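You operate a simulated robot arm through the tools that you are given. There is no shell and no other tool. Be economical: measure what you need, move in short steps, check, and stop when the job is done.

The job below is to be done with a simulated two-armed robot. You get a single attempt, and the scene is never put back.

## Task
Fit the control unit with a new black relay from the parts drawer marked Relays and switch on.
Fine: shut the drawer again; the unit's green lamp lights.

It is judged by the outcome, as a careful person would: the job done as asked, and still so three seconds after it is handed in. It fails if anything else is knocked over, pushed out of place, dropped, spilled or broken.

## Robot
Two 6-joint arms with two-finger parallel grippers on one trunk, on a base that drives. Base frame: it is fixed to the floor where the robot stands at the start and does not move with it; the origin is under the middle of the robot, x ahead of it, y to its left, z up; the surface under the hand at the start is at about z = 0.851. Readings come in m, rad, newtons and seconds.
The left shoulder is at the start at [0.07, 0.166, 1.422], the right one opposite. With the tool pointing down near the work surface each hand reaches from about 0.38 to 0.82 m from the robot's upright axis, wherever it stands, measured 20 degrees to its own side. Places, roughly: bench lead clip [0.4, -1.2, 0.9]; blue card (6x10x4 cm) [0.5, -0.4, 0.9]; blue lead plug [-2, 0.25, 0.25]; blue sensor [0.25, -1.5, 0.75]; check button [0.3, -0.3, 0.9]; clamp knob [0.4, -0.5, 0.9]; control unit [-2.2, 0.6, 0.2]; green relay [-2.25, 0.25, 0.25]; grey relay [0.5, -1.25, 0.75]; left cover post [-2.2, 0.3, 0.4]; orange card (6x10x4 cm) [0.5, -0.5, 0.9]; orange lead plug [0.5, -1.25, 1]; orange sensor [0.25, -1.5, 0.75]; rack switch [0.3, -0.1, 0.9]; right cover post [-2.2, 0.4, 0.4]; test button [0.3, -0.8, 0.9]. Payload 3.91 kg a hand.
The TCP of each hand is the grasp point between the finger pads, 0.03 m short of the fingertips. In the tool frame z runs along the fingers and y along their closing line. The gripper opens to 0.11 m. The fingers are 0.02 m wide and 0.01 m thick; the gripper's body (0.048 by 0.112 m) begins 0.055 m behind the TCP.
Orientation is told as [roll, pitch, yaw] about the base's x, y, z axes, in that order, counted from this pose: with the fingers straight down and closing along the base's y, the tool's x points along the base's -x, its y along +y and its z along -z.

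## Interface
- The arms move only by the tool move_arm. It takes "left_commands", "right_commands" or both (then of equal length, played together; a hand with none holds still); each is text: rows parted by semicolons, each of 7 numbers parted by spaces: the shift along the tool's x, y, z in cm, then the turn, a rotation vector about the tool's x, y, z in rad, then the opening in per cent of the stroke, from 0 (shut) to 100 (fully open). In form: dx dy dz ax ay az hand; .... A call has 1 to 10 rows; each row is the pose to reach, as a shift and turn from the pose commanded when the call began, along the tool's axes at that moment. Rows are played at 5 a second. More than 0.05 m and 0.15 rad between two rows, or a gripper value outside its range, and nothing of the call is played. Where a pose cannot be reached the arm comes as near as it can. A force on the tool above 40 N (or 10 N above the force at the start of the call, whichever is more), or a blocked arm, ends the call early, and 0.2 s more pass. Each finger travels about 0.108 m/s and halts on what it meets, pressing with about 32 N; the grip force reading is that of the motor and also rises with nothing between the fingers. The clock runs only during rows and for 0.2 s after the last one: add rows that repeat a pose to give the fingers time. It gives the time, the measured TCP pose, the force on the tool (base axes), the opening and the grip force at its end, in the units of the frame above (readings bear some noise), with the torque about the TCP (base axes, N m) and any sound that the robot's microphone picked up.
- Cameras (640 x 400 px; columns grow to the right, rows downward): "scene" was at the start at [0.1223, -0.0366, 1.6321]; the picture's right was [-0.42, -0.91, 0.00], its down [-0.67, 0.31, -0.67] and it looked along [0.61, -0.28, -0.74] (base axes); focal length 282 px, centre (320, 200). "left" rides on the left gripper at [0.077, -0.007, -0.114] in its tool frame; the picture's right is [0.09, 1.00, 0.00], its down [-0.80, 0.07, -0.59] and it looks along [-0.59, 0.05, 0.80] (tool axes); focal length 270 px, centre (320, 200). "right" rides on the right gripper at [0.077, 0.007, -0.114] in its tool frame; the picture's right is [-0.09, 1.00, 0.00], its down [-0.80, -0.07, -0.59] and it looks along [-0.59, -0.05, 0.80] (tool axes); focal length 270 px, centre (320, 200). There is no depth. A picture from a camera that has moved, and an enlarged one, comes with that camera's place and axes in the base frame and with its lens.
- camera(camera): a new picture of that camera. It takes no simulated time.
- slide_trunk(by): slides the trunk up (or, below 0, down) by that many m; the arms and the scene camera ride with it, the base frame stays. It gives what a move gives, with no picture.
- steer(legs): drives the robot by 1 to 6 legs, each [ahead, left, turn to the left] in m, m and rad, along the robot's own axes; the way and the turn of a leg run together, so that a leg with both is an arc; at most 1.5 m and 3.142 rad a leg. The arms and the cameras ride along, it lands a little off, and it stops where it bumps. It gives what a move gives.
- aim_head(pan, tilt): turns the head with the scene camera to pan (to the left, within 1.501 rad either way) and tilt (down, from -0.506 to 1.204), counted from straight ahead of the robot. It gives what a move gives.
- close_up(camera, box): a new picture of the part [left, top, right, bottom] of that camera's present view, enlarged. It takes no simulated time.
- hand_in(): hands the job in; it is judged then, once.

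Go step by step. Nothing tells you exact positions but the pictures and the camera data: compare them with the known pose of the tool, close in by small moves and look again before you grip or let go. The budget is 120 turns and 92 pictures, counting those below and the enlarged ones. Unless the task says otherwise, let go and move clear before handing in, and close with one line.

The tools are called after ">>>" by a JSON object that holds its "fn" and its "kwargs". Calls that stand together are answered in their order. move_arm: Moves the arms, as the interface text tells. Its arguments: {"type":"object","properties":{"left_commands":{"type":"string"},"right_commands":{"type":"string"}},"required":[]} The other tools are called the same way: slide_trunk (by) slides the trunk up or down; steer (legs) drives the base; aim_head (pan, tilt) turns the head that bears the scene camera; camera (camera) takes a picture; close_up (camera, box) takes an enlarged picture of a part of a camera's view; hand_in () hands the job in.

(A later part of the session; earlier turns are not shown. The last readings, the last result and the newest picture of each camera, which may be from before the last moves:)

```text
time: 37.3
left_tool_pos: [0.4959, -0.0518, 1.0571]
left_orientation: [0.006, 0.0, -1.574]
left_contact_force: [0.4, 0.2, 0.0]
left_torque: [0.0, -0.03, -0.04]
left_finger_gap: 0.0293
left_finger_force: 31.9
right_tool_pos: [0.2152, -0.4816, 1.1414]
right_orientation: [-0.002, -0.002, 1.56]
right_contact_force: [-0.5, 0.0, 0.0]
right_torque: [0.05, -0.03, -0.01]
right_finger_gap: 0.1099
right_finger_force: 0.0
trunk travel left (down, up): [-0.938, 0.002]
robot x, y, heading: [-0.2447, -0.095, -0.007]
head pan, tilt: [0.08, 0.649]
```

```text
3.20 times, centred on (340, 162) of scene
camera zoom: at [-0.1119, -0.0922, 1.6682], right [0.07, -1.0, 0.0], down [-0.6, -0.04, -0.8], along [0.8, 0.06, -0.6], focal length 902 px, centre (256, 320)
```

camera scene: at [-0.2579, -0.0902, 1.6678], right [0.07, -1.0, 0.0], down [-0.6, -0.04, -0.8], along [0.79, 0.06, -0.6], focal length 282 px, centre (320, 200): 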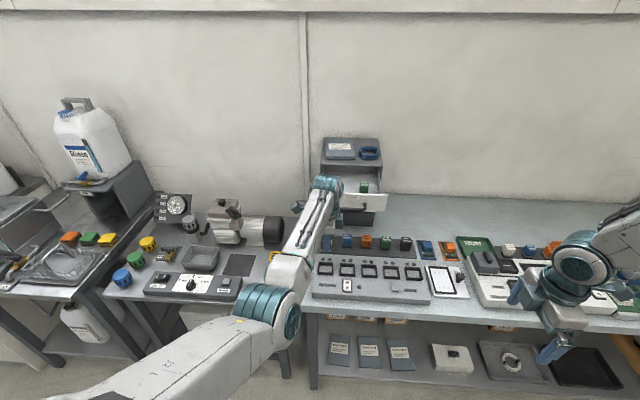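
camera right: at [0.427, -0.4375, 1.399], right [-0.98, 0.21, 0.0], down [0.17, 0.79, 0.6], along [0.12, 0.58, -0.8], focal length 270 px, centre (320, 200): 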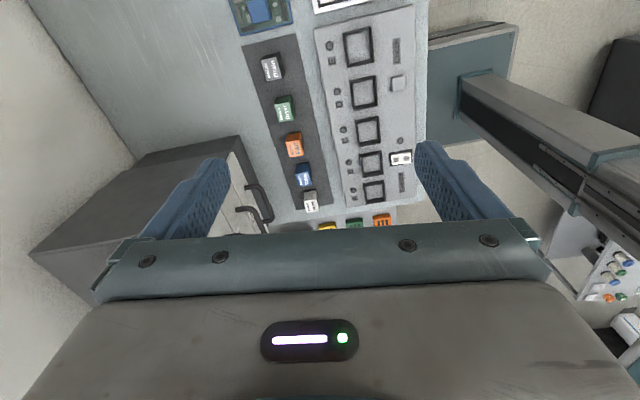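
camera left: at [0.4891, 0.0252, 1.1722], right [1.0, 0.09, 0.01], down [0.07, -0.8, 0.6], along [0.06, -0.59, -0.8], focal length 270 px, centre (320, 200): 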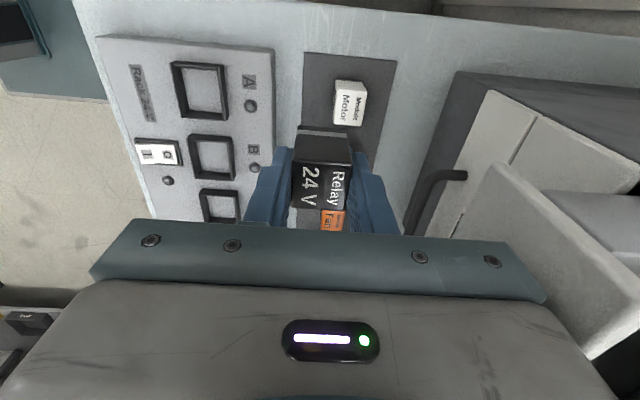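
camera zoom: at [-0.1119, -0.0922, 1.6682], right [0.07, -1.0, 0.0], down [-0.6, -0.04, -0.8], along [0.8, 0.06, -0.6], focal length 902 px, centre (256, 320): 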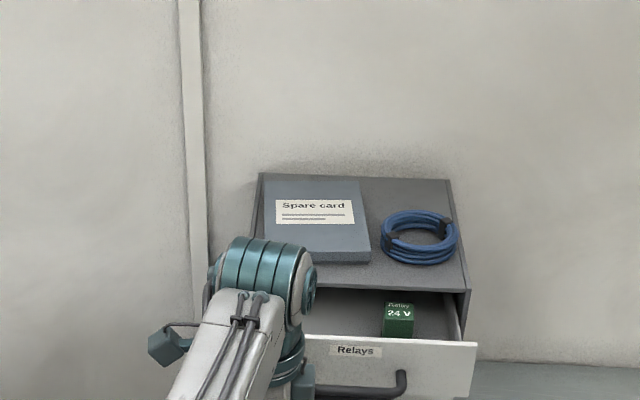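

The drawer is sliding in without effort. I push on almost to the end, then creep.

>>> {"fn": "steer", "kwargs": {"legs": [[0.07, 0, 0.005], [0.012, 0, 0]]}}

>>> {"fn": "camera", "kwargs": {"camera": "left"}}

>>> {"fn": "close_up", "kwargs": {"camera": "scene", "box": [240, 150, 440, 275]}}

```text
time: 38.4
left_tool_pos: [0.5699, -0.0482, 1.0524]
left_orientation: [-0.01, -0.001, -1.573]
left_contact_force: [0.1, -0.1, -1.0]
left_torque: [0.0, 0.0, 0.01]
left_finger_gap: 0.0289
left_finger_force: 31.4
right_tool_pos: [0.2946, -0.4801, 1.1376]
right_orientation: [0.002, 0.001, 1.564]
right_contact_force: [1.2, 0.1, -0.4]
right_torque: [0.0, 0.03, -0.01]
right_finger_gap: 0.1099
right_finger_force: 0.0
trunk travel left (down, up): [-0.938, 0.002]
robot x, y, heading: [-0.1723, -0.0969, 0.003]
head pan, tilt: [0.08, 0.649]
stopped in leg 1: the force on the tool passed its limit at 280 N (the readings are from after the stop); the commanded pose is now the measured one
```

```text
62 pictures are left
camera left: at [0.5642, 0.0281, 1.1679], right [1.0, 0.09, -0.01], down [0.08, -0.8, 0.6], along [0.04, -0.59, -0.8], focal length 270 px, centre (320, 200)
```

left: 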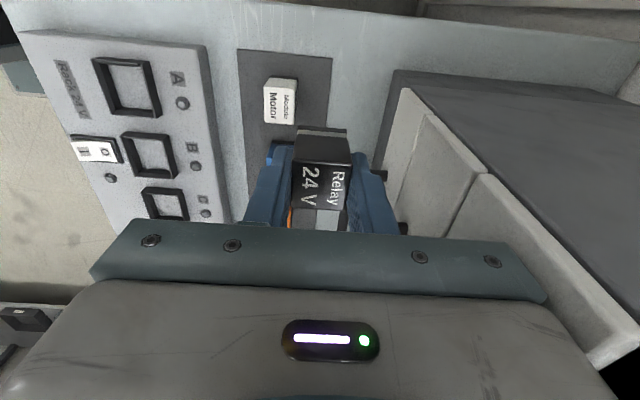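

```text
3.20 times, centred on (340, 212) of scene
camera zoom: at [-0.0319, -0.0924, 1.6672], right [0.08, -1.0, 0.0], down [-0.6, -0.05, -0.79], along [0.79, 0.06, -0.61], focal length 902 px, centre (256, 160)
```

zoom: 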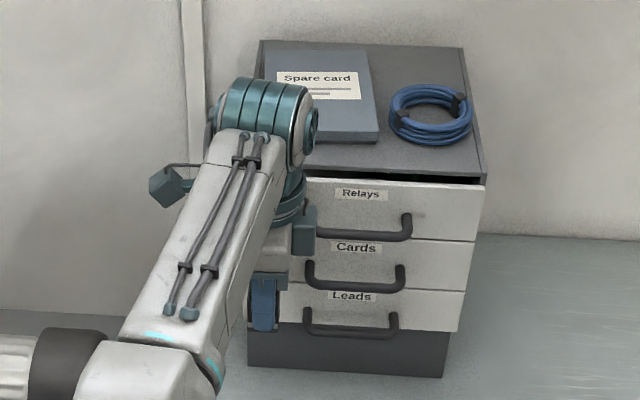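

The top drawer is flush again and the cabinet is in place. I back off into the open floor and begin turning towards the control unit behind me.

>>> {"fn": "steer", "kwargs": {"legs": [[-0.6, 0, 0], [0, 0, 1.3]]}}

>>> {"fn": "aim_head", "kwargs": {"pan": 1.2, "tilt": 0.6}}

>>> {"fn": "camera", "kwargs": {"camera": "scene"}}

```text
time: 40.7
left_tool_pos: [0.2318, -0.0566, 1.0512]
left_orientation: [-0.013, 0.0, -1.584]
left_contact_force: [0.0, 0.5, 0.3]
left_torque: [-0.03, 0.01, -0.02]
left_finger_gap: 0.0292
left_finger_force: 31.8
right_tool_pos: [-0.0472, -0.4858, 1.1396]
right_orientation: [0.0, 0.0, 1.553]
right_contact_force: [-0.1, 0.2, 1.3]
right_torque: [-0.01, 0.01, -0.03]
right_finger_gap: 0.1098
right_finger_force: 0.0
trunk travel left (down, up): [-0.938, 0.002]
robot x, y, heading: [-0.5089, -0.0987, -0.011]
head pan, tilt: [0.08, 0.649]
stopped in leg 1: the robot was blocked; the commanded pose is now the measured one
```

```text
time: 42.0
left_tool_pos: [0.2302, -0.0561, 1.0521]
left_orientation: [-0.013, 0.0, -1.583]
left_contact_force: [0.0, -0.7, -1.1]
left_torque: [0.01, -0.04, -0.01]
left_finger_gap: 0.0291
left_finger_force: 32.2
right_tool_pos: [-0.05, -0.4853, 1.1389]
right_orientation: [0.0, 0.0, 1.553]
right_contact_force: [0.0, 0.0, 0.2]
right_torque: [0.01, 0.01, 0.03]
right_finger_gap: 0.1098
right_finger_force: 0.2
trunk travel left (down, up): [-0.938, 0.002]
robot x, y, heading: [-0.5075, -0.0947, -0.009]
head pan, tilt: [1.201, 0.6]
```

```text
60 pictures are left
camera scene: at [-0.4251, -0.0177, 1.672], right [0.93, -0.38, 0.0], down [-0.21, -0.52, -0.82], along [0.31, 0.76, -0.57], focal length 282 px, centre (320, 200)
```

scene: 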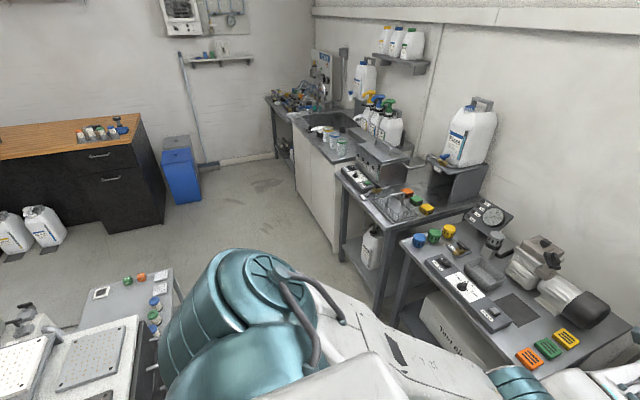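

The base bumped something behind at x≈−0.51. I look further left and down to see what stands there.

>>> {"fn": "aim_head", "kwargs": {"pan": 1.5, "tilt": 0.8}}

>>> {"fn": "camera", "kwargs": {"camera": "scene"}}

>>> {"fn": "aim_head", "kwargs": {"pan": -1.5, "tilt": 0.7}}

>>> {"fn": "camera", "kwargs": {"camera": "scene"}}

```text
time: 42.8
left_tool_pos: [0.229, -0.0576, 1.052]
left_orientation: [-0.013, 0.0, -1.583]
left_contact_force: [-0.1, -0.1, -0.5]
left_torque: [-0.02, -0.01, 0.01]
left_finger_gap: 0.0293
left_finger_force: 32.0
right_tool_pos: [-0.0497, -0.4857, 1.1391]
right_orientation: [0.0, -0.001, 1.553]
right_contact_force: [0.7, -0.2, -0.2]
right_torque: [0.0, 0.02, -0.02]
right_finger_gap: 0.1101
right_finger_force: 0.1
trunk travel left (down, up): [-0.938, 0.002]
robot x, y, heading: [-0.5096, -0.0946, -0.018]
head pan, tilt: [1.499, 0.799]
```

```text
59 pictures are left
camera scene: at [-0.4524, -0.0195, 1.6552], right [1.0, -0.09, 0.0], down [-0.06, -0.71, -0.7], along [0.06, 0.69, -0.72], focal length 282 px, centre (320, 200)
```

scene: 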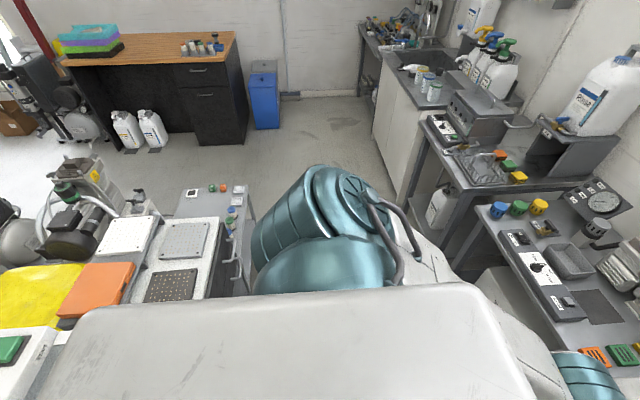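

```text
time: 45.4
left_tool_pos: [0.2306, -0.058, 1.0521]
left_orientation: [-0.012, 0.0, -1.582]
left_contact_force: [-0.8, 0.0, -1.2]
left_torque: [0.01, -0.03, 0.01]
left_finger_gap: 0.0292
left_finger_force: 32.3
right_tool_pos: [-0.0483, -0.4863, 1.1385]
right_orientation: [0.001, -0.003, 1.554]
right_contact_force: [-0.2, 0.0, -0.7]
right_torque: [-0.01, -0.02, 0.01]
right_finger_gap: 0.1097
right_finger_force: 0.0
trunk travel left (down, up): [-0.938, 0.002]
robot x, y, heading: [-0.5112, -0.0926, -0.014]
head pan, tilt: [-1.499, 0.7]
```

```text
58 pictures are left
camera scene: at [-0.453, -0.1848, 1.6633], right [-1.0, -0.06, 0.0], down [-0.04, 0.64, -0.76], along [0.04, -0.76, -0.64], focal length 282 px, centre (320, 200)
```

scene: 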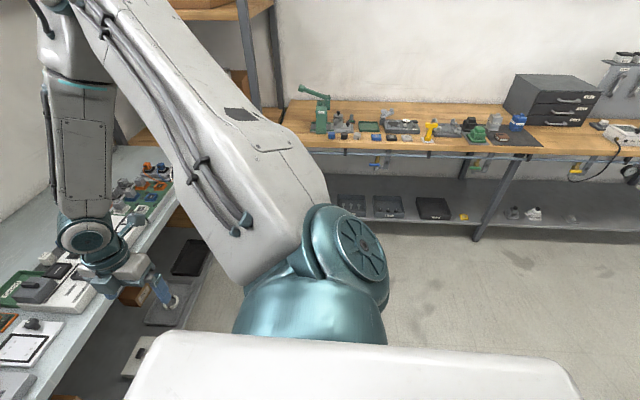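

Behind me stands an island table; the open floor is on my right. I go round: a bit forward, sideways right, back, and turn right by 90°, then look towards −x.

>>> {"fn": "steer", "kwargs": {"legs": [[0.08, 0, 0], [0, -0.76, 0], [-0.3, 0, 0]]}}

>>> {"fn": "steer", "kwargs": {"legs": [[0, 0, -1.57]]}}

>>> {"fn": "camera", "kwargs": {"camera": "scene"}}

```text
time: 51.8
left_tool_pos: [0.0073, -0.8145, 1.0489]
left_orientation: [-0.014, 0.001, -1.587]
left_contact_force: [0.1, 0.1, 0.2]
left_torque: [-0.01, 0.02, 0.0]
left_finger_gap: 0.0292
left_finger_force: 32.0
right_tool_pos: [-0.2724, -1.242, 1.1364]
right_orientation: [0.005, -0.001, 1.551]
right_contact_force: [0.9, 0.8, -0.3]
right_torque: [0.01, -0.02, -0.02]
right_finger_gap: 0.11
right_finger_force: 0.1
trunk travel left (down, up): [-0.938, 0.002]
robot x, y, heading: [-0.7377, -0.8506, -0.02]
head pan, tilt: [-1.499, 0.7]
```

```text
time: 56.0
left_tool_pos: [-0.6963, -1.5905, 1.0508]
left_orientation: [-0.013, -0.002, 3.127]
left_contact_force: [-0.2, -0.7, -1.1]
left_torque: [-0.03, -0.03, 0.01]
left_finger_gap: 0.0292
left_finger_force: 32.3
right_tool_pos: [-1.1255, -1.3105, 1.1399]
right_orientation: [0.001, -0.001, -0.017]
right_contact_force: [0.7, -0.6, -0.1]
right_torque: [0.04, 0.03, -0.01]
right_finger_gap: 0.1098
right_finger_force: 0.1
trunk travel left (down, up): [-0.938, 0.002]
robot x, y, heading: [-0.7351, -0.851, -1.584]
head pan, tilt: [-1.499, 0.7]
```

```text
57 pictures are left
camera scene: at [-0.8198, -0.9086, 1.6634], right [-0.06, 1.0, 0.0], down [0.64, 0.04, -0.77], along [-0.76, -0.04, -0.64], focal length 282 px, centre (320, 200)
```

scene: 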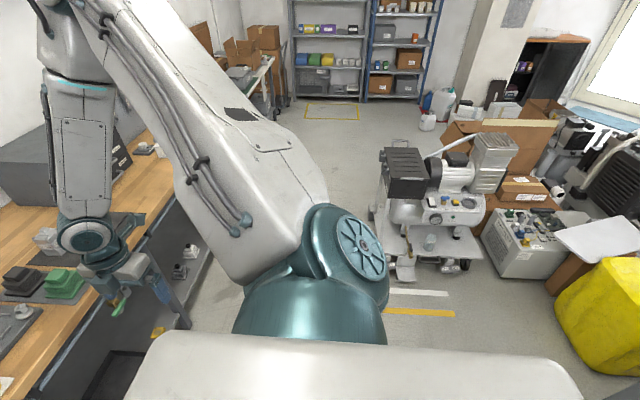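

A low cream box with controls stands on the floor around [−2.15, 0.45], surely the control unit, beside a compressor. I zoom in.

>>> {"fn": "close_up", "kwargs": {"camera": "scene", "box": [360, 110, 640, 300]}}

>>> {"fn": "close_up", "kwargs": {"camera": "scene", "box": [470, 170, 600, 290]}}

```text
2.11 times, centred on (500, 205) of scene
camera zoom: at [-0.8198, -0.9086, 1.6634], right [-0.06, 1.0, 0.0], down [0.64, 0.04, -0.77], along [-0.76, -0.04, -0.64], focal length 594 px, centre (-59, 190)
```

zoom: 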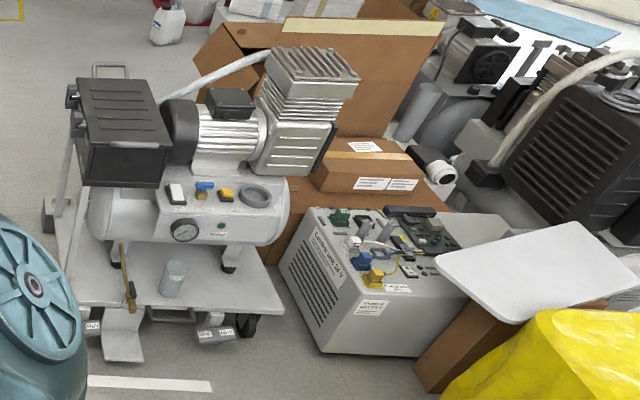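

```text
3.33 times, centred on (535, 230) of scene
camera zoom: at [-0.8198, -0.9086, 1.6634], right [-0.06, 1.0, 0.0], down [0.64, 0.04, -0.77], along [-0.76, -0.04, -0.64], focal length 940 px, centre (-397, 100)
```

zoom: 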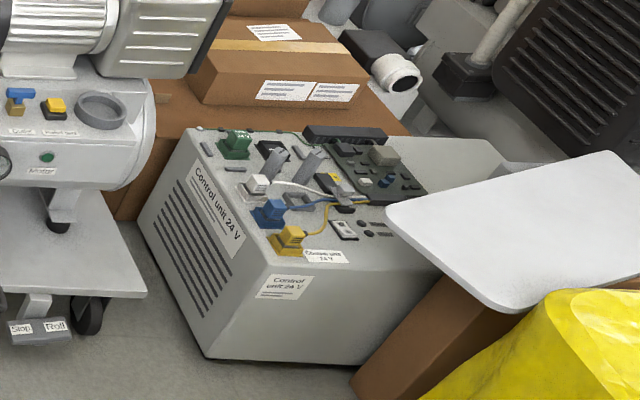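

The control unit sits on the floor, top at z≈0.25, with a green relay, plugs, a socket area and a switch. I turn to face −x and look again.

>>> {"fn": "steer", "kwargs": {"legs": [[0, 0, -1.57]]}}

>>> {"fn": "aim_head", "kwargs": {"pan": -0.6, "tilt": 0.6}}

>>> {"fn": "camera", "kwargs": {"camera": "scene"}}

```text
time: 60.3
left_tool_pos: [-1.4751, -0.8715, 1.0516]
left_orientation: [-0.014, 0.001, 1.533]
left_contact_force: [0.1, 0.2, -0.4]
left_torque: [0.0, 0.02, -0.03]
left_finger_gap: 0.0291
left_finger_force: 32.9
right_tool_pos: [-1.1876, -0.4498, 1.1382]
right_orientation: [0.001, 0.0, -1.608]
right_contact_force: [0.6, -0.3, -0.4]
right_torque: [0.01, 0.01, -0.04]
right_finger_gap: 0.11
right_finger_force: 0.0
trunk travel left (down, up): [-0.938, 0.002]
robot x, y, heading: [-0.7331, -0.8503, 3.109]
head pan, tilt: [-1.499, 0.7]
```

```text
time: 61.5
left_tool_pos: [-1.4754, -0.8715, 1.0513]
left_orientation: [-0.012, -0.001, 1.537]
left_contact_force: [0.3, 0.8, -0.4]
left_torque: [0.05, -0.01, 0.01]
left_finger_gap: 0.0295
left_finger_force: 32.3
right_tool_pos: [-1.1871, -0.4504, 1.1387]
right_orientation: [0.002, 0.001, -1.61]
right_contact_force: [0.0, 0.8, 0.0]
right_torque: [0.04, 0.03, 0.01]
right_finger_gap: 0.1103
right_finger_force: 0.0
trunk travel left (down, up): [-0.938, 0.002]
robot x, y, heading: [-0.7354, -0.8495, 3.104]
head pan, tilt: [-0.6, 0.6]
```

```text
54 pictures are left
camera scene: at [-0.8563, -0.7987, 1.6719], right [0.59, 0.8, 0.0], down [0.45, -0.34, -0.82], along [-0.66, 0.49, -0.57], focal length 282 px, centre (320, 200)
```

scene: 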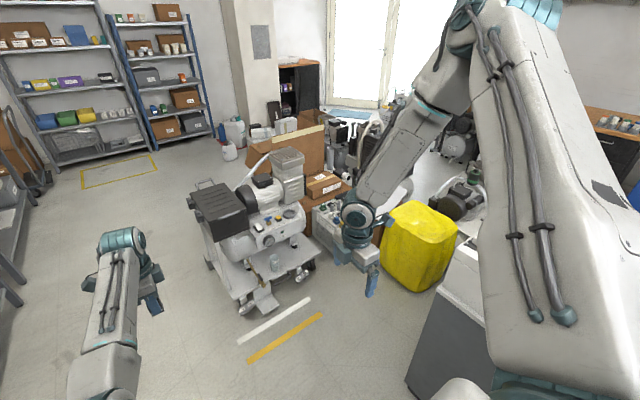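

The floor is free between the cart and the island. The unit spans about x −2.41…−2.03, y 0.285…0.7. I drive diagonally closer and turn to face it.

>>> {"fn": "steer", "kwargs": {"legs": [[0.6, -0.46, 0], [0, 0, -0.57]]}}

>>> {"fn": "aim_head", "kwargs": {"pan": -0.1, "tilt": 0.8}}

>>> {"fn": "camera", "kwargs": {"camera": "scene"}}

```text
time: 67.2
left_tool_pos: [-1.9678, -0.0018, 1.0519]
left_orientation: [-0.014, 0.0, 0.988]
left_contact_force: [0.2, 0.2, -1.0]
left_torque: [0.01, -0.01, -0.01]
left_finger_gap: 0.0289
left_finger_force: 32.2
right_tool_pos: [-1.5026, 0.2084, 1.1397]
right_orientation: [0.002, -0.001, -2.158]
right_contact_force: [-0.1, 0.2, 0.3]
right_torque: [-0.01, -0.03, -0.01]
right_finger_gap: 0.1099
right_finger_force: 0.0
trunk travel left (down, up): [-0.938, 0.002]
robot x, y, heading: [-1.3241, -0.3657, 2.559]
head pan, tilt: [-0.6, 0.6]
```

```text
time: 68.1
left_tool_pos: [-1.9668, -0.0021, 1.0519]
left_orientation: [-0.014, -0.001, 0.99]
left_contact_force: [0.0, 0.4, -0.6]
left_torque: [-0.01, 0.01, -0.04]
left_finger_gap: 0.0293
left_finger_force: 31.9
right_tool_pos: [-1.5004, 0.2092, 1.1394]
right_orientation: [0.0, -0.001, -2.159]
right_contact_force: [0.0, 0.5, -0.2]
right_torque: [0.01, 0.05, 0.02]
right_finger_gap: 0.1101
right_finger_force: 0.1
trunk travel left (down, up): [-0.938, 0.002]
robot x, y, heading: [-1.3212, -0.3672, 2.555]
head pan, tilt: [-0.099, 0.799]
```

```text
53 pictures are left
camera scene: at [-1.4268, -0.2925, 1.6551], right [0.63, 0.78, 0.0], down [0.56, -0.45, -0.7], along [-0.54, 0.44, -0.72], focal length 282 px, centre (320, 200)
```

scene: 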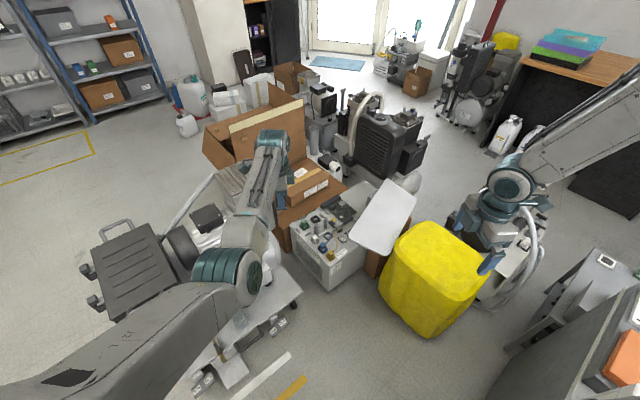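

>>> {"fn": "close_up", "kwargs": {"camera": "scene", "box": [275, 175, 435, 295]}}

>>> {"fn": "close_up", "kwargs": {"camera": "scene", "box": [285, 190, 365, 270]}}

```text
3.33 times, centred on (355, 235) of scene
camera zoom: at [-1.4268, -0.2925, 1.6551], right [0.63, 0.78, 0.0], down [0.56, -0.45, -0.7], along [-0.54, 0.44, -0.72], focal length 940 px, centre (203, 83)
```

zoom: 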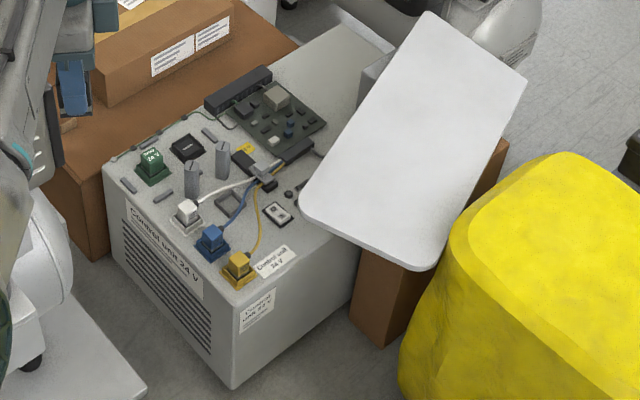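

```text
5.00 times, centred on (325, 230) of scene
camera zoom: at [-1.4268, -0.2925, 1.6551], right [0.63, 0.78, 0.0], down [0.56, -0.45, -0.7], along [-0.54, 0.44, -0.72], focal length 1410 px, centre (295, 50)
```

zoom: 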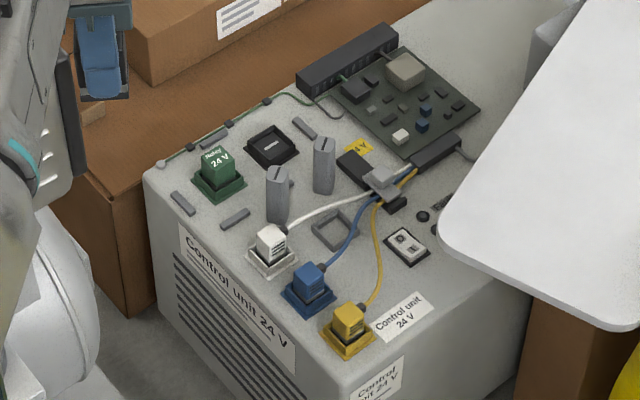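

The unit's top (z≈0.27) shows a green relay in its socket, an empty black socket at about [−2.34, 0.416], two ~10 cm cover posts, and a rocker switch at about [−2.12, 0.45]. I look closer at the socket, raise the right hand, and drive nearer.

>>> {"fn": "move_arm", "kwargs": {"right_commands": "0 0 -4 0 0 0 100;0 0 -8 0 0 0 100;0 0 -12 0 0 0 60;0 0 -16 0 0 0 20;0 0 -20 0 0 0 5;0 0 -20 0 0 0 5"}}

>>> {"fn": "steer", "kwargs": {"legs": [[0.4, -0.17, 0], [0.09, -0.035, -0.155]]}}

>>> {"fn": "aim_head", "kwargs": {"pan": 0.2, "tilt": 0.9}}

>>> {"fn": "camera", "kwargs": {"camera": "scene"}}

```text
time: 69.5
left_tool_pos: [-1.9677, -0.0019, 1.0521]
left_orientation: [-0.015, -0.002, 0.989]
left_contact_force: [0.7, 0.1, -0.5]
left_torque: [0.02, 0.02, -0.01]
left_finger_gap: 0.0291
left_finger_force: 31.7
right_tool_pos: [-1.5008, 0.21, 1.3404]
right_orientation: [0.002, 0.0, -2.158]
right_contact_force: [-0.7, 0.2, -0.6]
right_torque: [-0.01, 0.01, 0.03]
right_finger_gap: 0.0056
right_finger_force: 0.1
trunk travel left (down, up): [-0.938, 0.002]
robot x, y, heading: [-1.3236, -0.3641, 2.561]
head pan, tilt: [-0.099, 0.799]
```

```text
time: 72.9
left_tool_pos: [-2.1995, 0.5249, 1.0576]
left_orientation: [-0.005, -0.006, 0.842]
left_contact_force: [0.6, -0.5, -0.4]
left_torque: [0.04, 0.0, -0.01]
left_finger_gap: 0.0293
left_finger_force: 32.2
right_tool_pos: [-1.7063, 0.6631, 1.3459]
right_orientation: [-0.008, 0.005, -2.305]
right_contact_force: [0.8, -1.1, 0.4]
right_torque: [0.07, 0.0, -0.01]
right_finger_gap: 0.0055
right_finger_force: 0.1
trunk travel left (down, up): [-0.938, 0.002]
robot x, y, heading: [-1.6186, 0.0762, 2.411]
head pan, tilt: [-0.099, 0.799]
```

```text
time: 73.7
left_tool_pos: [-2.2005, 0.5322, 1.0504]
left_orientation: [-0.014, 0.0, 0.841]
left_contact_force: [-0.1, -0.2, -0.5]
left_torque: [0.0, -0.01, 0.01]
left_finger_gap: 0.0291
left_finger_force: 32.2
right_tool_pos: [-1.7087, 0.6724, 1.3406]
right_orientation: [0.0, 0.001, -2.303]
right_contact_force: [0.1, -0.2, 0.1]
right_torque: [0.03, 0.0, 0.01]
right_finger_gap: 0.0054
right_finger_force: 0.1
trunk travel left (down, up): [-0.938, 0.002]
robot x, y, heading: [-1.6165, 0.0754, 2.411]
head pan, tilt: [0.201, 0.901]
```

```text
50 pictures are left
camera scene: at [-1.7207, 0.1438, 1.6472], right [0.51, 0.86, 0.0], down [0.68, -0.4, -0.62], along [-0.54, 0.31, -0.78], focal length 282 px, centre (320, 200)
```

scene: 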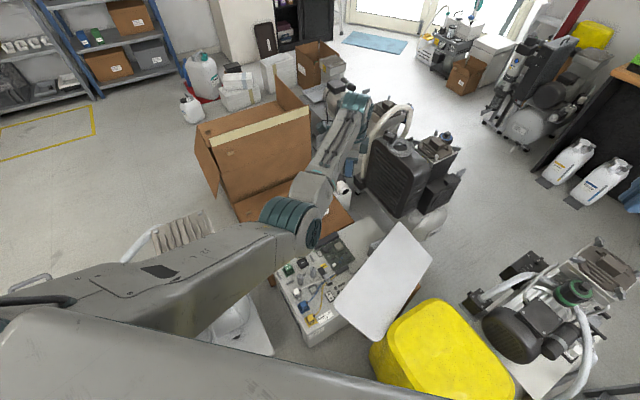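

I have arrived; now a detailed look at the unit's top.

>>> {"fn": "close_up", "kwargs": {"camera": "scene", "box": [270, 225, 370, 340]}}

>>> {"fn": "close_up", "kwargs": {"camera": "scene", "box": [275, 245, 345, 305]}}

```text
3.48 times, centred on (320, 282) of scene
camera zoom: at [-1.7207, 0.1438, 1.6472], right [0.51, 0.86, 0.0], down [0.68, -0.4, -0.62], along [-0.54, 0.31, -0.78], focal length 981 px, centre (320, -87)
```

zoom: 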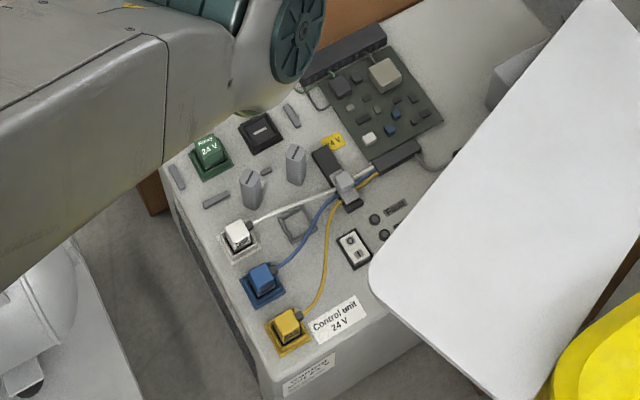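

```text
6.67 times, centred on (310, 275) of scene
camera zoom: at [-1.7207, 0.1438, 1.6472], right [0.51, 0.86, 0.0], down [0.68, -0.4, -0.62], along [-0.54, 0.31, -0.78], focal length 1880 px, centre (387, -300)
```

zoom: 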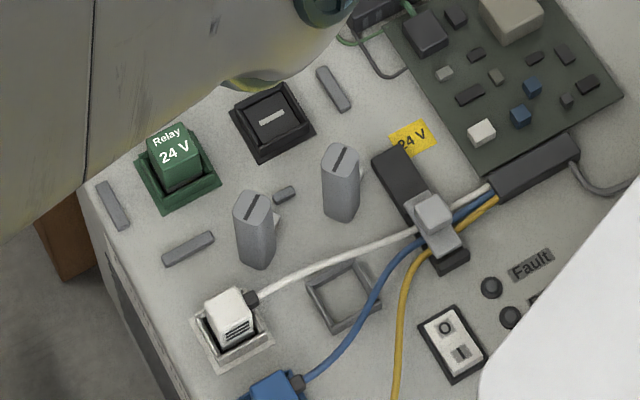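

The socket is keyed like the green relay's, so the black relay's label top should point to −x, which is base yaw 1.57. I swing the hand over the socket while still high, then lower the trunk.

>>> {"fn": "move_arm", "kwargs": {"left_commands": "3.2 0.4 0 0 0 -0.122 15;6.4 0.8 0 -0.005 0 -0.244 15;9.5 1.1 0 -0.007 0 -0.366 15;12.7 1.5 0 -0.01 0 -0.488 15;15.9 1.9 0 -0.012 0 -0.61 15;19 2.2 0 -0.014 0 -0.729 15;19 2.2 0 -0.014 0 -0.729 15"}}

>>> {"fn": "camera", "kwargs": {"camera": "scene"}}

>>> {"fn": "camera", "kwargs": {"camera": "left"}}

```text
time: 75.3
left_tool_pos: [-2.3444, 0.4062, 1.0509]
left_orientation: [0.002, 0.004, 1.572]
left_contact_force: [-0.5, 0.1, -1.4]
left_torque: [0.01, 0.0, -0.01]
left_finger_gap: 0.0291
left_finger_force: 31.9
right_tool_pos: [-1.7074, 0.673, 1.3402]
right_orientation: [0.002, 0.001, -2.306]
right_contact_force: [0.0, -0.3, -0.3]
right_torque: [0.0, -0.01, 0.02]
right_finger_gap: 0.0054
right_finger_force: 0.1
trunk travel left (down, up): [-0.938, 0.002]
robot x, y, heading: [-1.6204, 0.0769, 2.41]
head pan, tilt: [0.201, 0.901]
```

```text
47 pictures are left
camera scene: at [-1.7201, 0.1451, 1.6472], right [0.51, 0.86, 0.0], down [0.68, -0.4, -0.62], along [-0.54, 0.31, -0.78], focal length 282 px, centre (320, 200)
```

scene: 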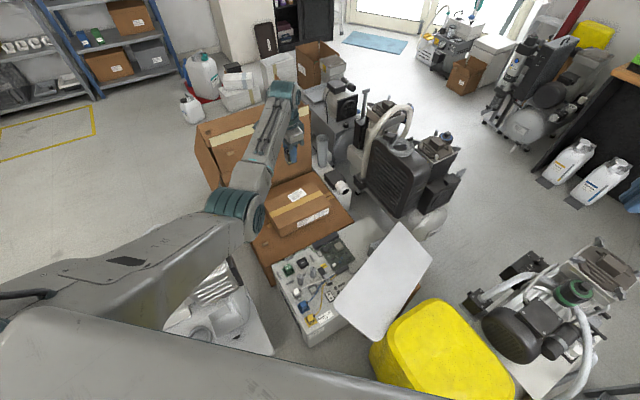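

```text
46 pictures are left
camera left: at [-2.3365, 0.3297, 1.1669], right [-1.0, -0.09, 0.0], down [-0.07, 0.8, 0.59], along [-0.06, 0.59, -0.81], focal length 270 px, centre (320, 200)
```

left: 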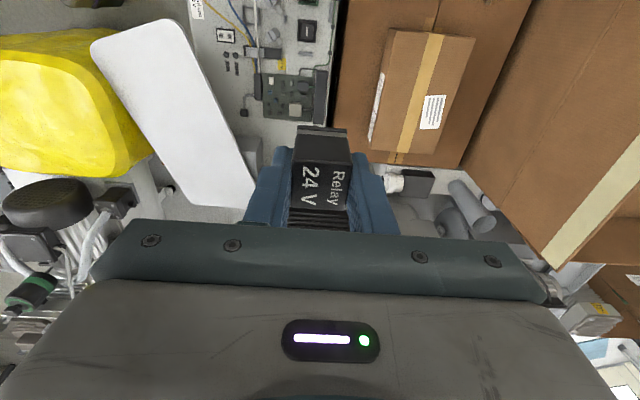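

The socket shows below the hand. I lower the trunk stepwise, watching the left elbow against the compressor cart.

>>> {"fn": "slide_trunk", "kwargs": {"by": -0.35}}

>>> {"fn": "camera", "kwargs": {"camera": "scene"}}

>>> {"fn": "camera", "kwargs": {"camera": "left"}}

```text
time: 78.7
left_tool_pos: [-2.3439, 0.4049, 0.7007]
left_orientation: [0.004, 0.004, 1.571]
left_contact_force: [-0.2, 0.3, 0.3]
left_torque: [-0.03, 0.01, 0.01]
left_finger_gap: 0.0292
left_finger_force: 32.4
right_tool_pos: [-1.7083, 0.6738, 0.9908]
right_orientation: [0.001, -0.001, -2.305]
right_contact_force: [0.4, -0.1, 0.5]
right_torque: [0.01, -0.01, -0.02]
right_finger_gap: 0.0054
right_finger_force: 0.0
trunk travel left (down, up): [-0.588, 0.352]
robot x, y, heading: [-1.6197, 0.074, 2.41]
head pan, tilt: [0.201, 0.901]
```

```text
45 pictures are left
camera scene: at [-1.7204, 0.1442, 1.2972], right [0.51, 0.86, 0.0], down [0.68, -0.4, -0.62], along [-0.54, 0.31, -0.78], focal length 282 px, centre (320, 200)
```

scene: 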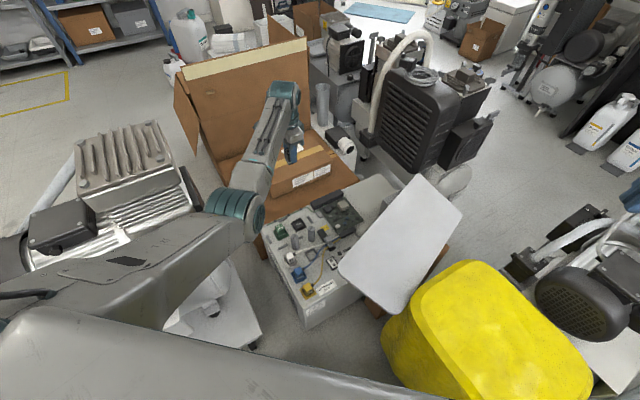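

```text
44 pictures are left
camera left: at [-2.3366, 0.3292, 0.8169], right [-1.0, -0.09, 0.0], down [-0.07, 0.8, 0.59], along [-0.05, 0.59, -0.81], focal length 270 px, centre (320, 200)
```

left: 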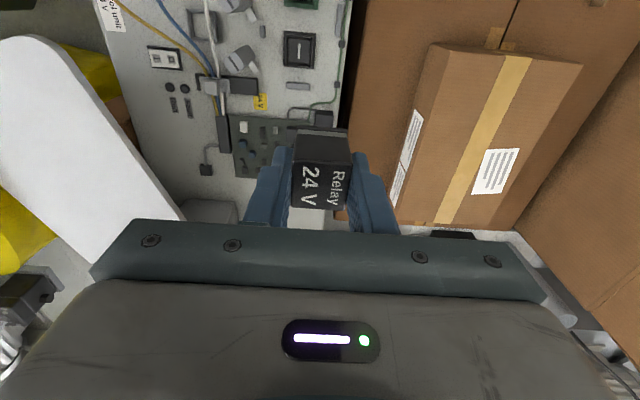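

The compressor head is tall (z≈0.97) and the left elbow would pass within a few cm of it. I shift the base about 11 cm to +y before going lower, then bring the hand back over the socket (now put at ≈[−2.308, 0.40]).

>>> {"fn": "steer", "kwargs": {"legs": [[0.0585, -0.0953, 0]]}}

>>> {"fn": "camera", "kwargs": {"camera": "scene"}}

```text
time: 79.8
left_tool_pos: [-2.3332, 0.4505, 0.7007]
left_orientation: [0.005, 0.007, 1.579]
left_contact_force: [0.1, -0.1, -1.0]
left_torque: [-0.02, 0.04, 0.0]
left_finger_gap: 0.0292
left_finger_force: 31.9
right_tool_pos: [-1.7009, 0.7243, 0.9864]
right_orientation: [0.005, -0.005, -2.295]
right_contact_force: [-0.9, 1.7, -0.4]
right_torque: [-0.05, 0.03, -0.01]
right_finger_gap: 0.0051
right_finger_force: 0.0
trunk travel left (down, up): [-0.588, 0.352]
robot x, y, heading: [-1.6035, 0.1208, 2.421]
head pan, tilt: [0.201, 0.901]
stopped in leg 1: the robot was blocked; the commanded pose is now the measured one
```

```text
43 pictures are left
camera scene: at [-1.708, 0.1975, 1.2968], right [0.5, 0.87, 0.0], down [0.68, -0.39, -0.62], along [-0.54, 0.31, -0.78], focal length 282 px, centre (320, 200)
```

scene: 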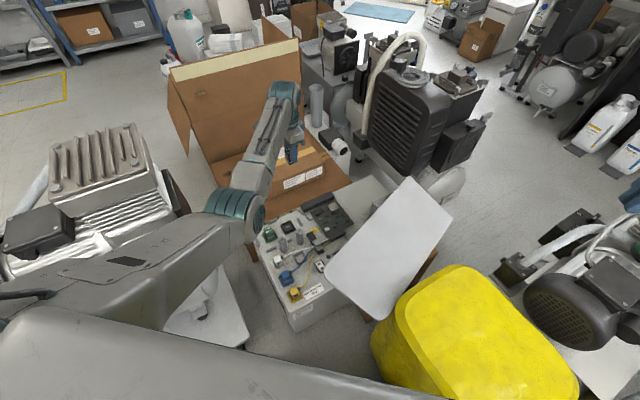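

The base came to rest against the yellow bag, so I ease off 1 cm. The elbow now has enough room, so I place the hand over the socket and lower the trunk further.

>>> {"fn": "steer", "kwargs": {"legs": [[-0.005, 0.01, 0]]}}

>>> {"fn": "move_arm", "kwargs": {"left_commands": "2 -1.2 0 0.003 -0.004 0.004 15;4 -2.5 0 0.005 -0.007 0.008 15;4 -2.5 0 0.005 -0.007 0.008 15"}}

>>> {"fn": "slide_trunk", "kwargs": {"by": -0.16}}

>>> {"fn": "camera", "kwargs": {"camera": "scene"}}

>>> {"fn": "camera", "kwargs": {"camera": "left"}}

```text
time: 80.5
left_tool_pos: [-2.3362, 0.4393, 0.702]
left_orientation: [0.004, 0.004, 1.581]
left_contact_force: [-0.9, -0.2, 0.1]
left_torque: [-0.02, -0.04, -0.01]
left_finger_gap: 0.0291
left_finger_force: 32.0
right_tool_pos: [-1.7051, 0.7105, 0.9879]
right_orientation: [0.002, -0.001, -2.294]
right_contact_force: [-0.2, -0.2, 0.3]
right_torque: [-0.01, -0.01, 0.01]
right_finger_gap: 0.0057
right_finger_force: 0.0
trunk travel left (down, up): [-0.588, 0.352]
robot x, y, heading: [-1.6078, 0.1145, 2.424]
head pan, tilt: [0.201, 0.901]
```

```text
time: 81.3
left_tool_pos: [-2.3121, 0.3977, 0.699]
left_orientation: [-0.003, -0.005, 1.569]
left_contact_force: [0.7, -0.8, -0.8]
left_torque: [0.0, 0.02, -0.02]
left_finger_gap: 0.0291
left_finger_force: 32.1
right_tool_pos: [-1.7048, 0.711, 0.9893]
right_orientation: [0.003, -0.001, -2.293]
right_contact_force: [0.1, 0.2, 0.6]
right_torque: [-0.02, 0.02, 0.02]
right_finger_gap: 0.0055
right_finger_force: 0.1
trunk travel left (down, up): [-0.588, 0.352]
robot x, y, heading: [-1.6091, 0.115, 2.42]
head pan, tilt: [0.201, 0.901]
```

```text
time: 83.2
left_tool_pos: [-2.312, 0.3973, 0.5409]
left_orientation: [-0.003, -0.005, 1.571]
left_contact_force: [0.5, -0.4, -0.3]
left_torque: [0.0, -0.03, -0.01]
left_finger_gap: 0.0292
left_finger_force: 32.1
right_tool_pos: [-1.7046, 0.7101, 0.8304]
right_orientation: [-0.001, -0.002, -2.294]
right_contact_force: [-0.4, 0.3, -0.1]
right_torque: [0.0, 0.01, 0.0]
right_finger_gap: 0.0057
right_finger_force: 0.0
trunk travel left (down, up): [-0.428, 0.512]
robot x, y, heading: [-1.6086, 0.1095, 2.418]
head pan, tilt: [0.201, 0.901]
```

```text
42 pictures are left
camera scene: at [-1.7115, 0.1806, 1.1373], right [0.5, 0.87, 0.0], down [0.68, -0.39, -0.62], along [-0.54, 0.31, -0.78], focal length 282 px, centre (320, 200)
```

scene: 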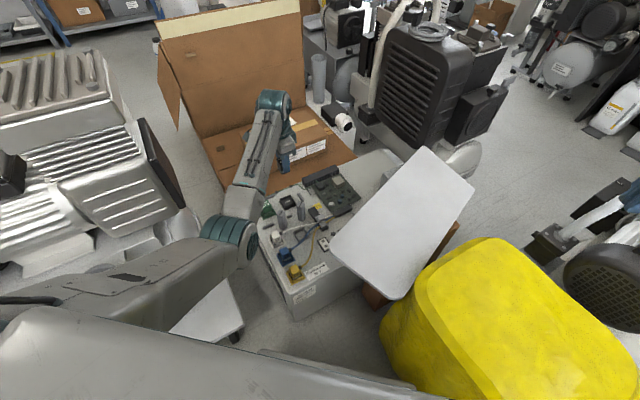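

```text
41 pictures are left
camera left: at [-2.305, 0.3211, 0.656], right [-1.0, -0.09, 0.0], down [-0.07, 0.8, 0.6], along [-0.05, 0.6, -0.8], focal length 270 px, centre (320, 200)
```

left: 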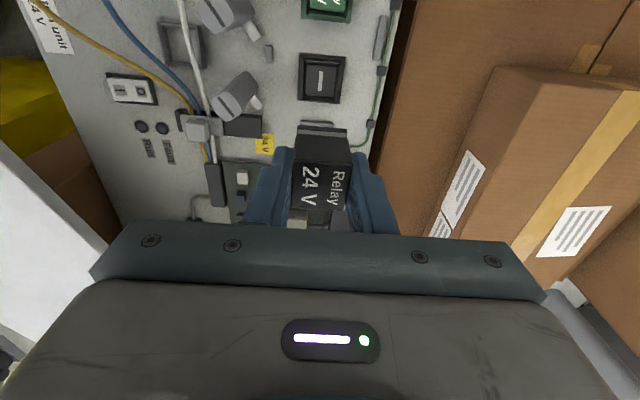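

Clear so far; the socket reads at ≈[−2.313, 0.405], right under the hand. I lower another 11 cm and look.

>>> {"fn": "slide_trunk", "kwargs": {"by": -0.11}}

>>> {"fn": "camera", "kwargs": {"camera": "left"}}

>>> {"fn": "camera", "kwargs": {"camera": "scene"}}

```text
time: 84.6
left_tool_pos: [-2.3112, 0.3985, 0.4309]
left_orientation: [-0.003, -0.006, 1.572]
left_contact_force: [-0.4, 0.8, 0.0]
left_torque: [-0.03, 0.01, 0.02]
left_finger_gap: 0.0293
left_finger_force: 32.2
right_tool_pos: [-1.7052, 0.7095, 0.7205]
right_orientation: [0.003, -0.002, -2.294]
right_contact_force: [-0.4, -0.4, 0.4]
right_torque: [0.02, 0.02, -0.02]
right_finger_gap: 0.0057
right_finger_force: 0.0
trunk travel left (down, up): [-0.318, 0.622]
robot x, y, heading: [-1.6055, 0.1163, 2.421]
head pan, tilt: [0.201, 0.901]
```

```text
40 pictures are left
camera left: at [-2.305, 0.3211, 0.5461], right [-1.0, -0.09, 0.0], down [-0.07, 0.8, 0.6], along [-0.05, 0.6, -0.8], focal length 270 px, centre (320, 200)
```

left: 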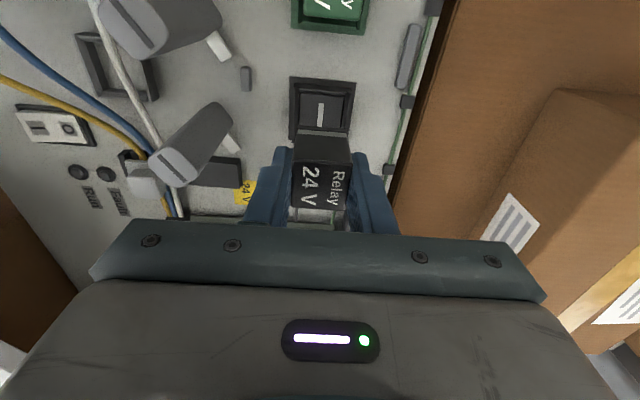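

```text
39 pictures are left
camera scene: at [-1.7115, 0.1805, 1.0273], right [0.5, 0.87, 0.0], down [0.68, -0.39, -0.62], along [-0.54, 0.31, -0.78], focal length 282 px, centre (320, 200)
```

scene: 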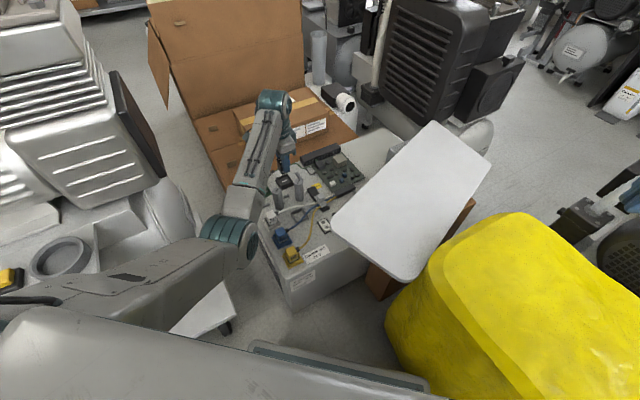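

The socket lies just in front of the relay in the picture; I zoom to measure the offset.

>>> {"fn": "close_up", "kwargs": {"camera": "left", "box": [250, 60, 410, 220]}}

```text
2.50 times, centred on (330, 140) of left
camera zoom: at [-2.305, 0.3211, 0.5461], right [-1.0, -0.09, 0.0], down [-0.07, 0.8, 0.6], along [-0.05, 0.6, -0.8], focal length 676 px, centre (295, 350)
```

zoom: 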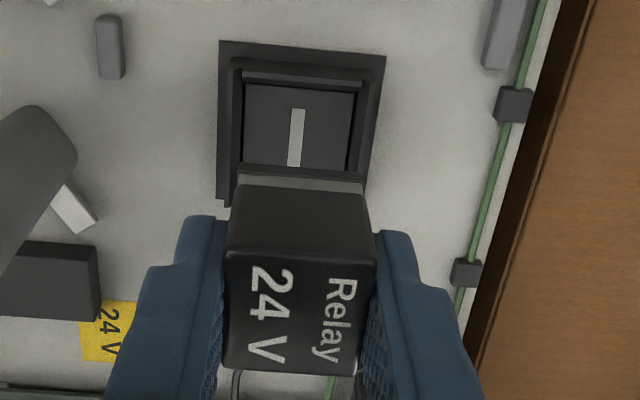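

The heights don't agree: triangulating two views puts the socket nearer z≈0.35 than 0.28, so I stop descending. I raise the hand 6 cm and take another zoom to fix the socket's height and place.

>>> {"fn": "move_arm", "kwargs": {"left_commands": "0 0 -3 -0.003 0.005 0 15;0 0 -6 -0.003 0.005 0 15;0 0 -6 -0.003 0.005 0 15"}}

>>> {"fn": "close_up", "kwargs": {"camera": "left", "box": [250, 40, 410, 200]}}

```text
time: 85.4
left_tool_pos: [-2.3124, 0.3981, 0.4912]
left_orientation: [-0.001, 0.002, 1.57]
left_contact_force: [0.3, -0.1, -1.5]
left_torque: [-0.02, -0.03, 0.0]
left_finger_gap: 0.0292
left_finger_force: 32.2
right_tool_pos: [-1.7053, 0.7086, 0.7193]
right_orientation: [0.003, -0.003, -2.296]
right_contact_force: [0.6, 0.3, 0.9]
right_torque: [-0.01, -0.03, -0.01]
right_finger_gap: 0.0054
right_finger_force: 0.1
trunk travel left (down, up): [-0.318, 0.622]
robot x, y, heading: [-1.6123, 0.1104, 2.424]
head pan, tilt: [0.201, 0.901]
```

```text
2.50 times, centred on (330, 120) of left
camera zoom: at [-2.3048, 0.3215, 0.6072], right [-1.0, -0.09, 0.0], down [-0.07, 0.8, 0.59], along [-0.05, 0.59, -0.8], focal length 676 px, centre (295, 400)
```

zoom: 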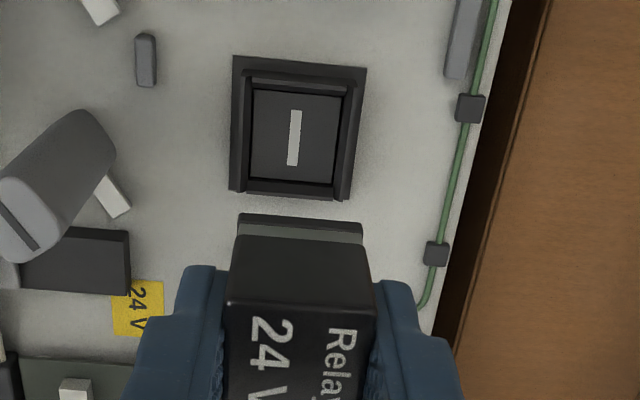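

Combining the views, the socket is a 5 cm flange with its centre at ≈[−2.310, 0.394] and its top surface at z≈0.335; the relay is ~8 mm too far in +y. I correct that, lower to a low hover and look again.

>>> {"fn": "move_arm", "kwargs": {"left_commands": "0.85 -0.15 2.5 0 0 0 15;0.85 -0.15 5 0 0 0 15;0.85 -0.15 7 0 0 0 15;0.85 -0.15 7 0 0 0 15"}}

>>> {"fn": "close_up", "kwargs": {"camera": "left", "box": [250, 60, 410, 220]}}

>>> {"fn": "aim_head", "kwargs": {"pan": 0.1, "tilt": 0.7}}

>>> {"fn": "close_up", "kwargs": {"camera": "scene", "box": [230, 160, 370, 300]}}

```text
time: 86.4
left_tool_pos: [-2.3107, 0.3863, 0.4211]
left_orientation: [0.0, -0.001, 1.571]
left_contact_force: [-0.4, 0.2, -0.7]
left_torque: [0.01, 0.02, 0.0]
left_finger_gap: 0.029
left_finger_force: 31.8
right_tool_pos: [-1.7044, 0.7099, 0.72]
right_orientation: [0.003, -0.001, -2.296]
right_contact_force: [-0.5, 0.5, -0.2]
right_torque: [-0.02, -0.01, 0.02]
right_finger_gap: 0.0055
right_finger_force: 0.1
trunk travel left (down, up): [-0.318, 0.622]
robot x, y, heading: [-1.6122, 0.1111, 2.418]
head pan, tilt: [0.201, 0.901]
```

```text
2.50 times, centred on (330, 140) of left
camera zoom: at [-2.3036, 0.31, 0.5367], right [-1.0, -0.09, 0.0], down [-0.07, 0.8, 0.59], along [-0.05, 0.59, -0.8], focal length 676 px, centre (295, 350)
```

zoom: 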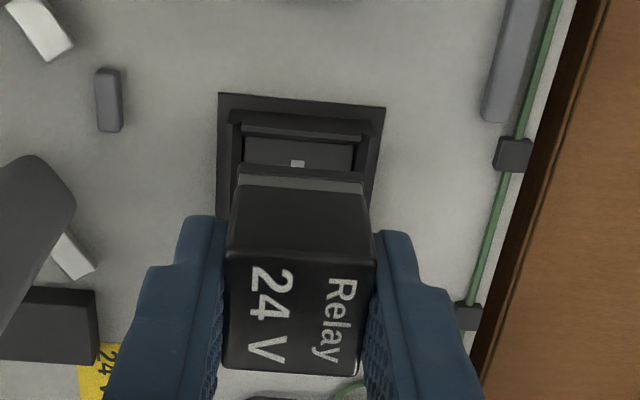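

```text
time: 87.1
left_tool_pos: [-2.311, 0.3862, 0.4208]
left_orientation: [0.0, 0.0, 1.571]
left_contact_force: [0.5, 1.0, -1.2]
left_torque: [0.0, 0.02, -0.02]
left_finger_gap: 0.0292
left_finger_force: 31.8
right_tool_pos: [-1.7046, 0.7094, 0.7194]
right_orientation: [0.002, -0.003, -2.295]
right_contact_force: [-1.3, 0.2, 0.0]
right_torque: [-0.01, 0.0, 0.01]
right_finger_gap: 0.0053
right_finger_force: 0.0
trunk travel left (down, up): [-0.318, 0.622]
robot x, y, heading: [-1.608, 0.1128, 2.419]
head pan, tilt: [0.099, 0.7]
```

```text
2.86 times, centred on (300, 230) of scene
camera zoom: at [-1.7152, 0.1926, 1.0433], right [0.58, 0.81, 0.0], down [0.52, -0.38, -0.76], along [-0.62, 0.45, -0.64], focal length 806 px, centre (377, 114)
```

zoom: 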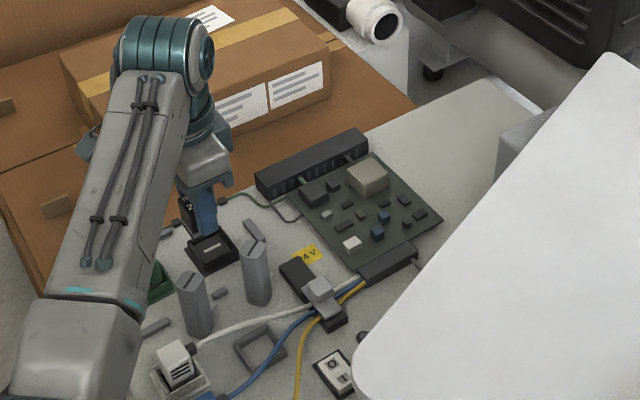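

Both views now agree: relay centre [−2.3105, 0.392] over socket centre [−2.3105, 0.393], socket top z≈0.337, relay bottom ≈0.371. I lower slowly into it and feel for contact.

>>> {"fn": "move_arm", "kwargs": {"left_commands": "-0.1 0 0.7 0 0 0 12;-0.1 0 1.4 0 0 0 12;-0.1 0 2 0 0 0 12;-0.1 0 2.6 0 0 0 12;-0.1 0 3 0 0 0 12"}}

>>> {"fn": "close_up", "kwargs": {"camera": "left", "box": [250, 80, 410, 240]}}

```text
time: 88.3
left_tool_pos: [-2.3103, 0.3907, 0.3906]
left_orientation: [0.004, 0.0, 1.572]
left_contact_force: [1.1, 0.4, -1.0]
left_torque: [-0.01, -0.02, -0.01]
left_finger_gap: 0.0293
left_finger_force: 32.0
right_tool_pos: [-1.7039, 0.7103, 0.7197]
right_orientation: [0.001, -0.002, -2.294]
right_contact_force: [0.2, 0.1, 0.4]
right_torque: [0.01, 0.03, 0.01]
right_finger_gap: 0.0057
right_finger_force: 0.0
trunk travel left (down, up): [-0.318, 0.622]
robot x, y, heading: [-1.6091, 0.1125, 2.422]
head pan, tilt: [0.099, 0.7]
```

```text
2.50 times, centred on (330, 160) of left
camera zoom: at [-2.3029, 0.314, 0.507], right [-1.0, -0.09, 0.0], down [-0.07, 0.8, 0.59], along [-0.05, 0.59, -0.8], focal length 676 px, centre (295, 300)
```

zoom: 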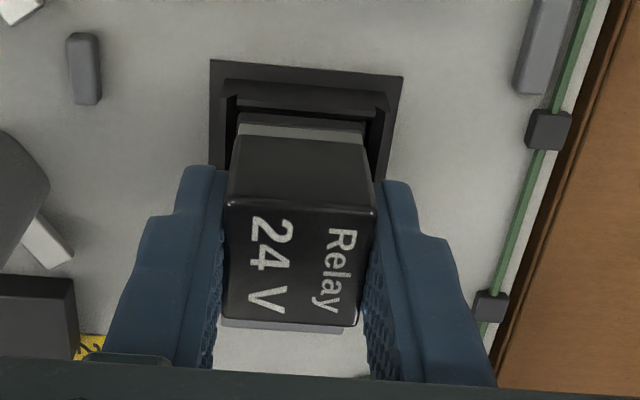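

No contact yet; the relay drifted about 2.5 mm too far +y, while x matches. I correct that and lower on in small steps.

>>> {"fn": "move_arm", "kwargs": {"left_commands": "0.25 0 0 0 0 0 12;0.25 0 0 0 0 0 12;0.25 0 0.4 0 0 0 12;0.25 0 0.8 0 0 0 12;0.25 0 1.2 0 0 0 12"}}

>>> {"fn": "close_up", "kwargs": {"camera": "left", "box": [250, 80, 410, 240]}}

```text
time: 89.5
left_tool_pos: [-2.3115, 0.389, 0.385]
left_orientation: [0.01, -0.005, 1.571]
left_contact_force: [-7.0, 3.9, 25.5]
left_torque: [-0.24, 0.07, -0.06]
left_finger_gap: 0.0298
left_finger_force: 31.8
right_tool_pos: [-1.7015, 0.7091, 0.7207]
right_orientation: [-0.002, -0.002, -2.293]
right_contact_force: [0.4, -1.2, -0.2]
right_torque: [-0.02, -0.03, 0.03]
right_finger_gap: 0.0056
right_finger_force: 0.1
trunk travel left (down, up): [-0.318, 0.622]
robot x, y, heading: [-1.6117, 0.1121, 2.413]
head pan, tilt: [0.099, 0.7]
```

```text
2.50 times, centred on (330, 160) of left
camera zoom: at [-2.3031, 0.312, 0.4993], right [-1.0, -0.09, 0.01], down [-0.06, 0.8, 0.6], along [-0.06, 0.6, -0.8], focal length 676 px, centre (295, 300)
```

zoom: 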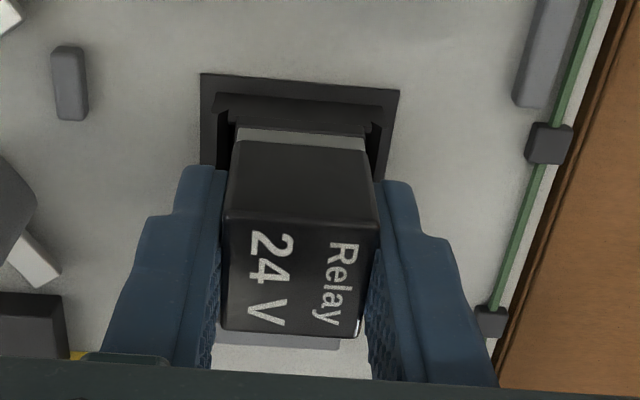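

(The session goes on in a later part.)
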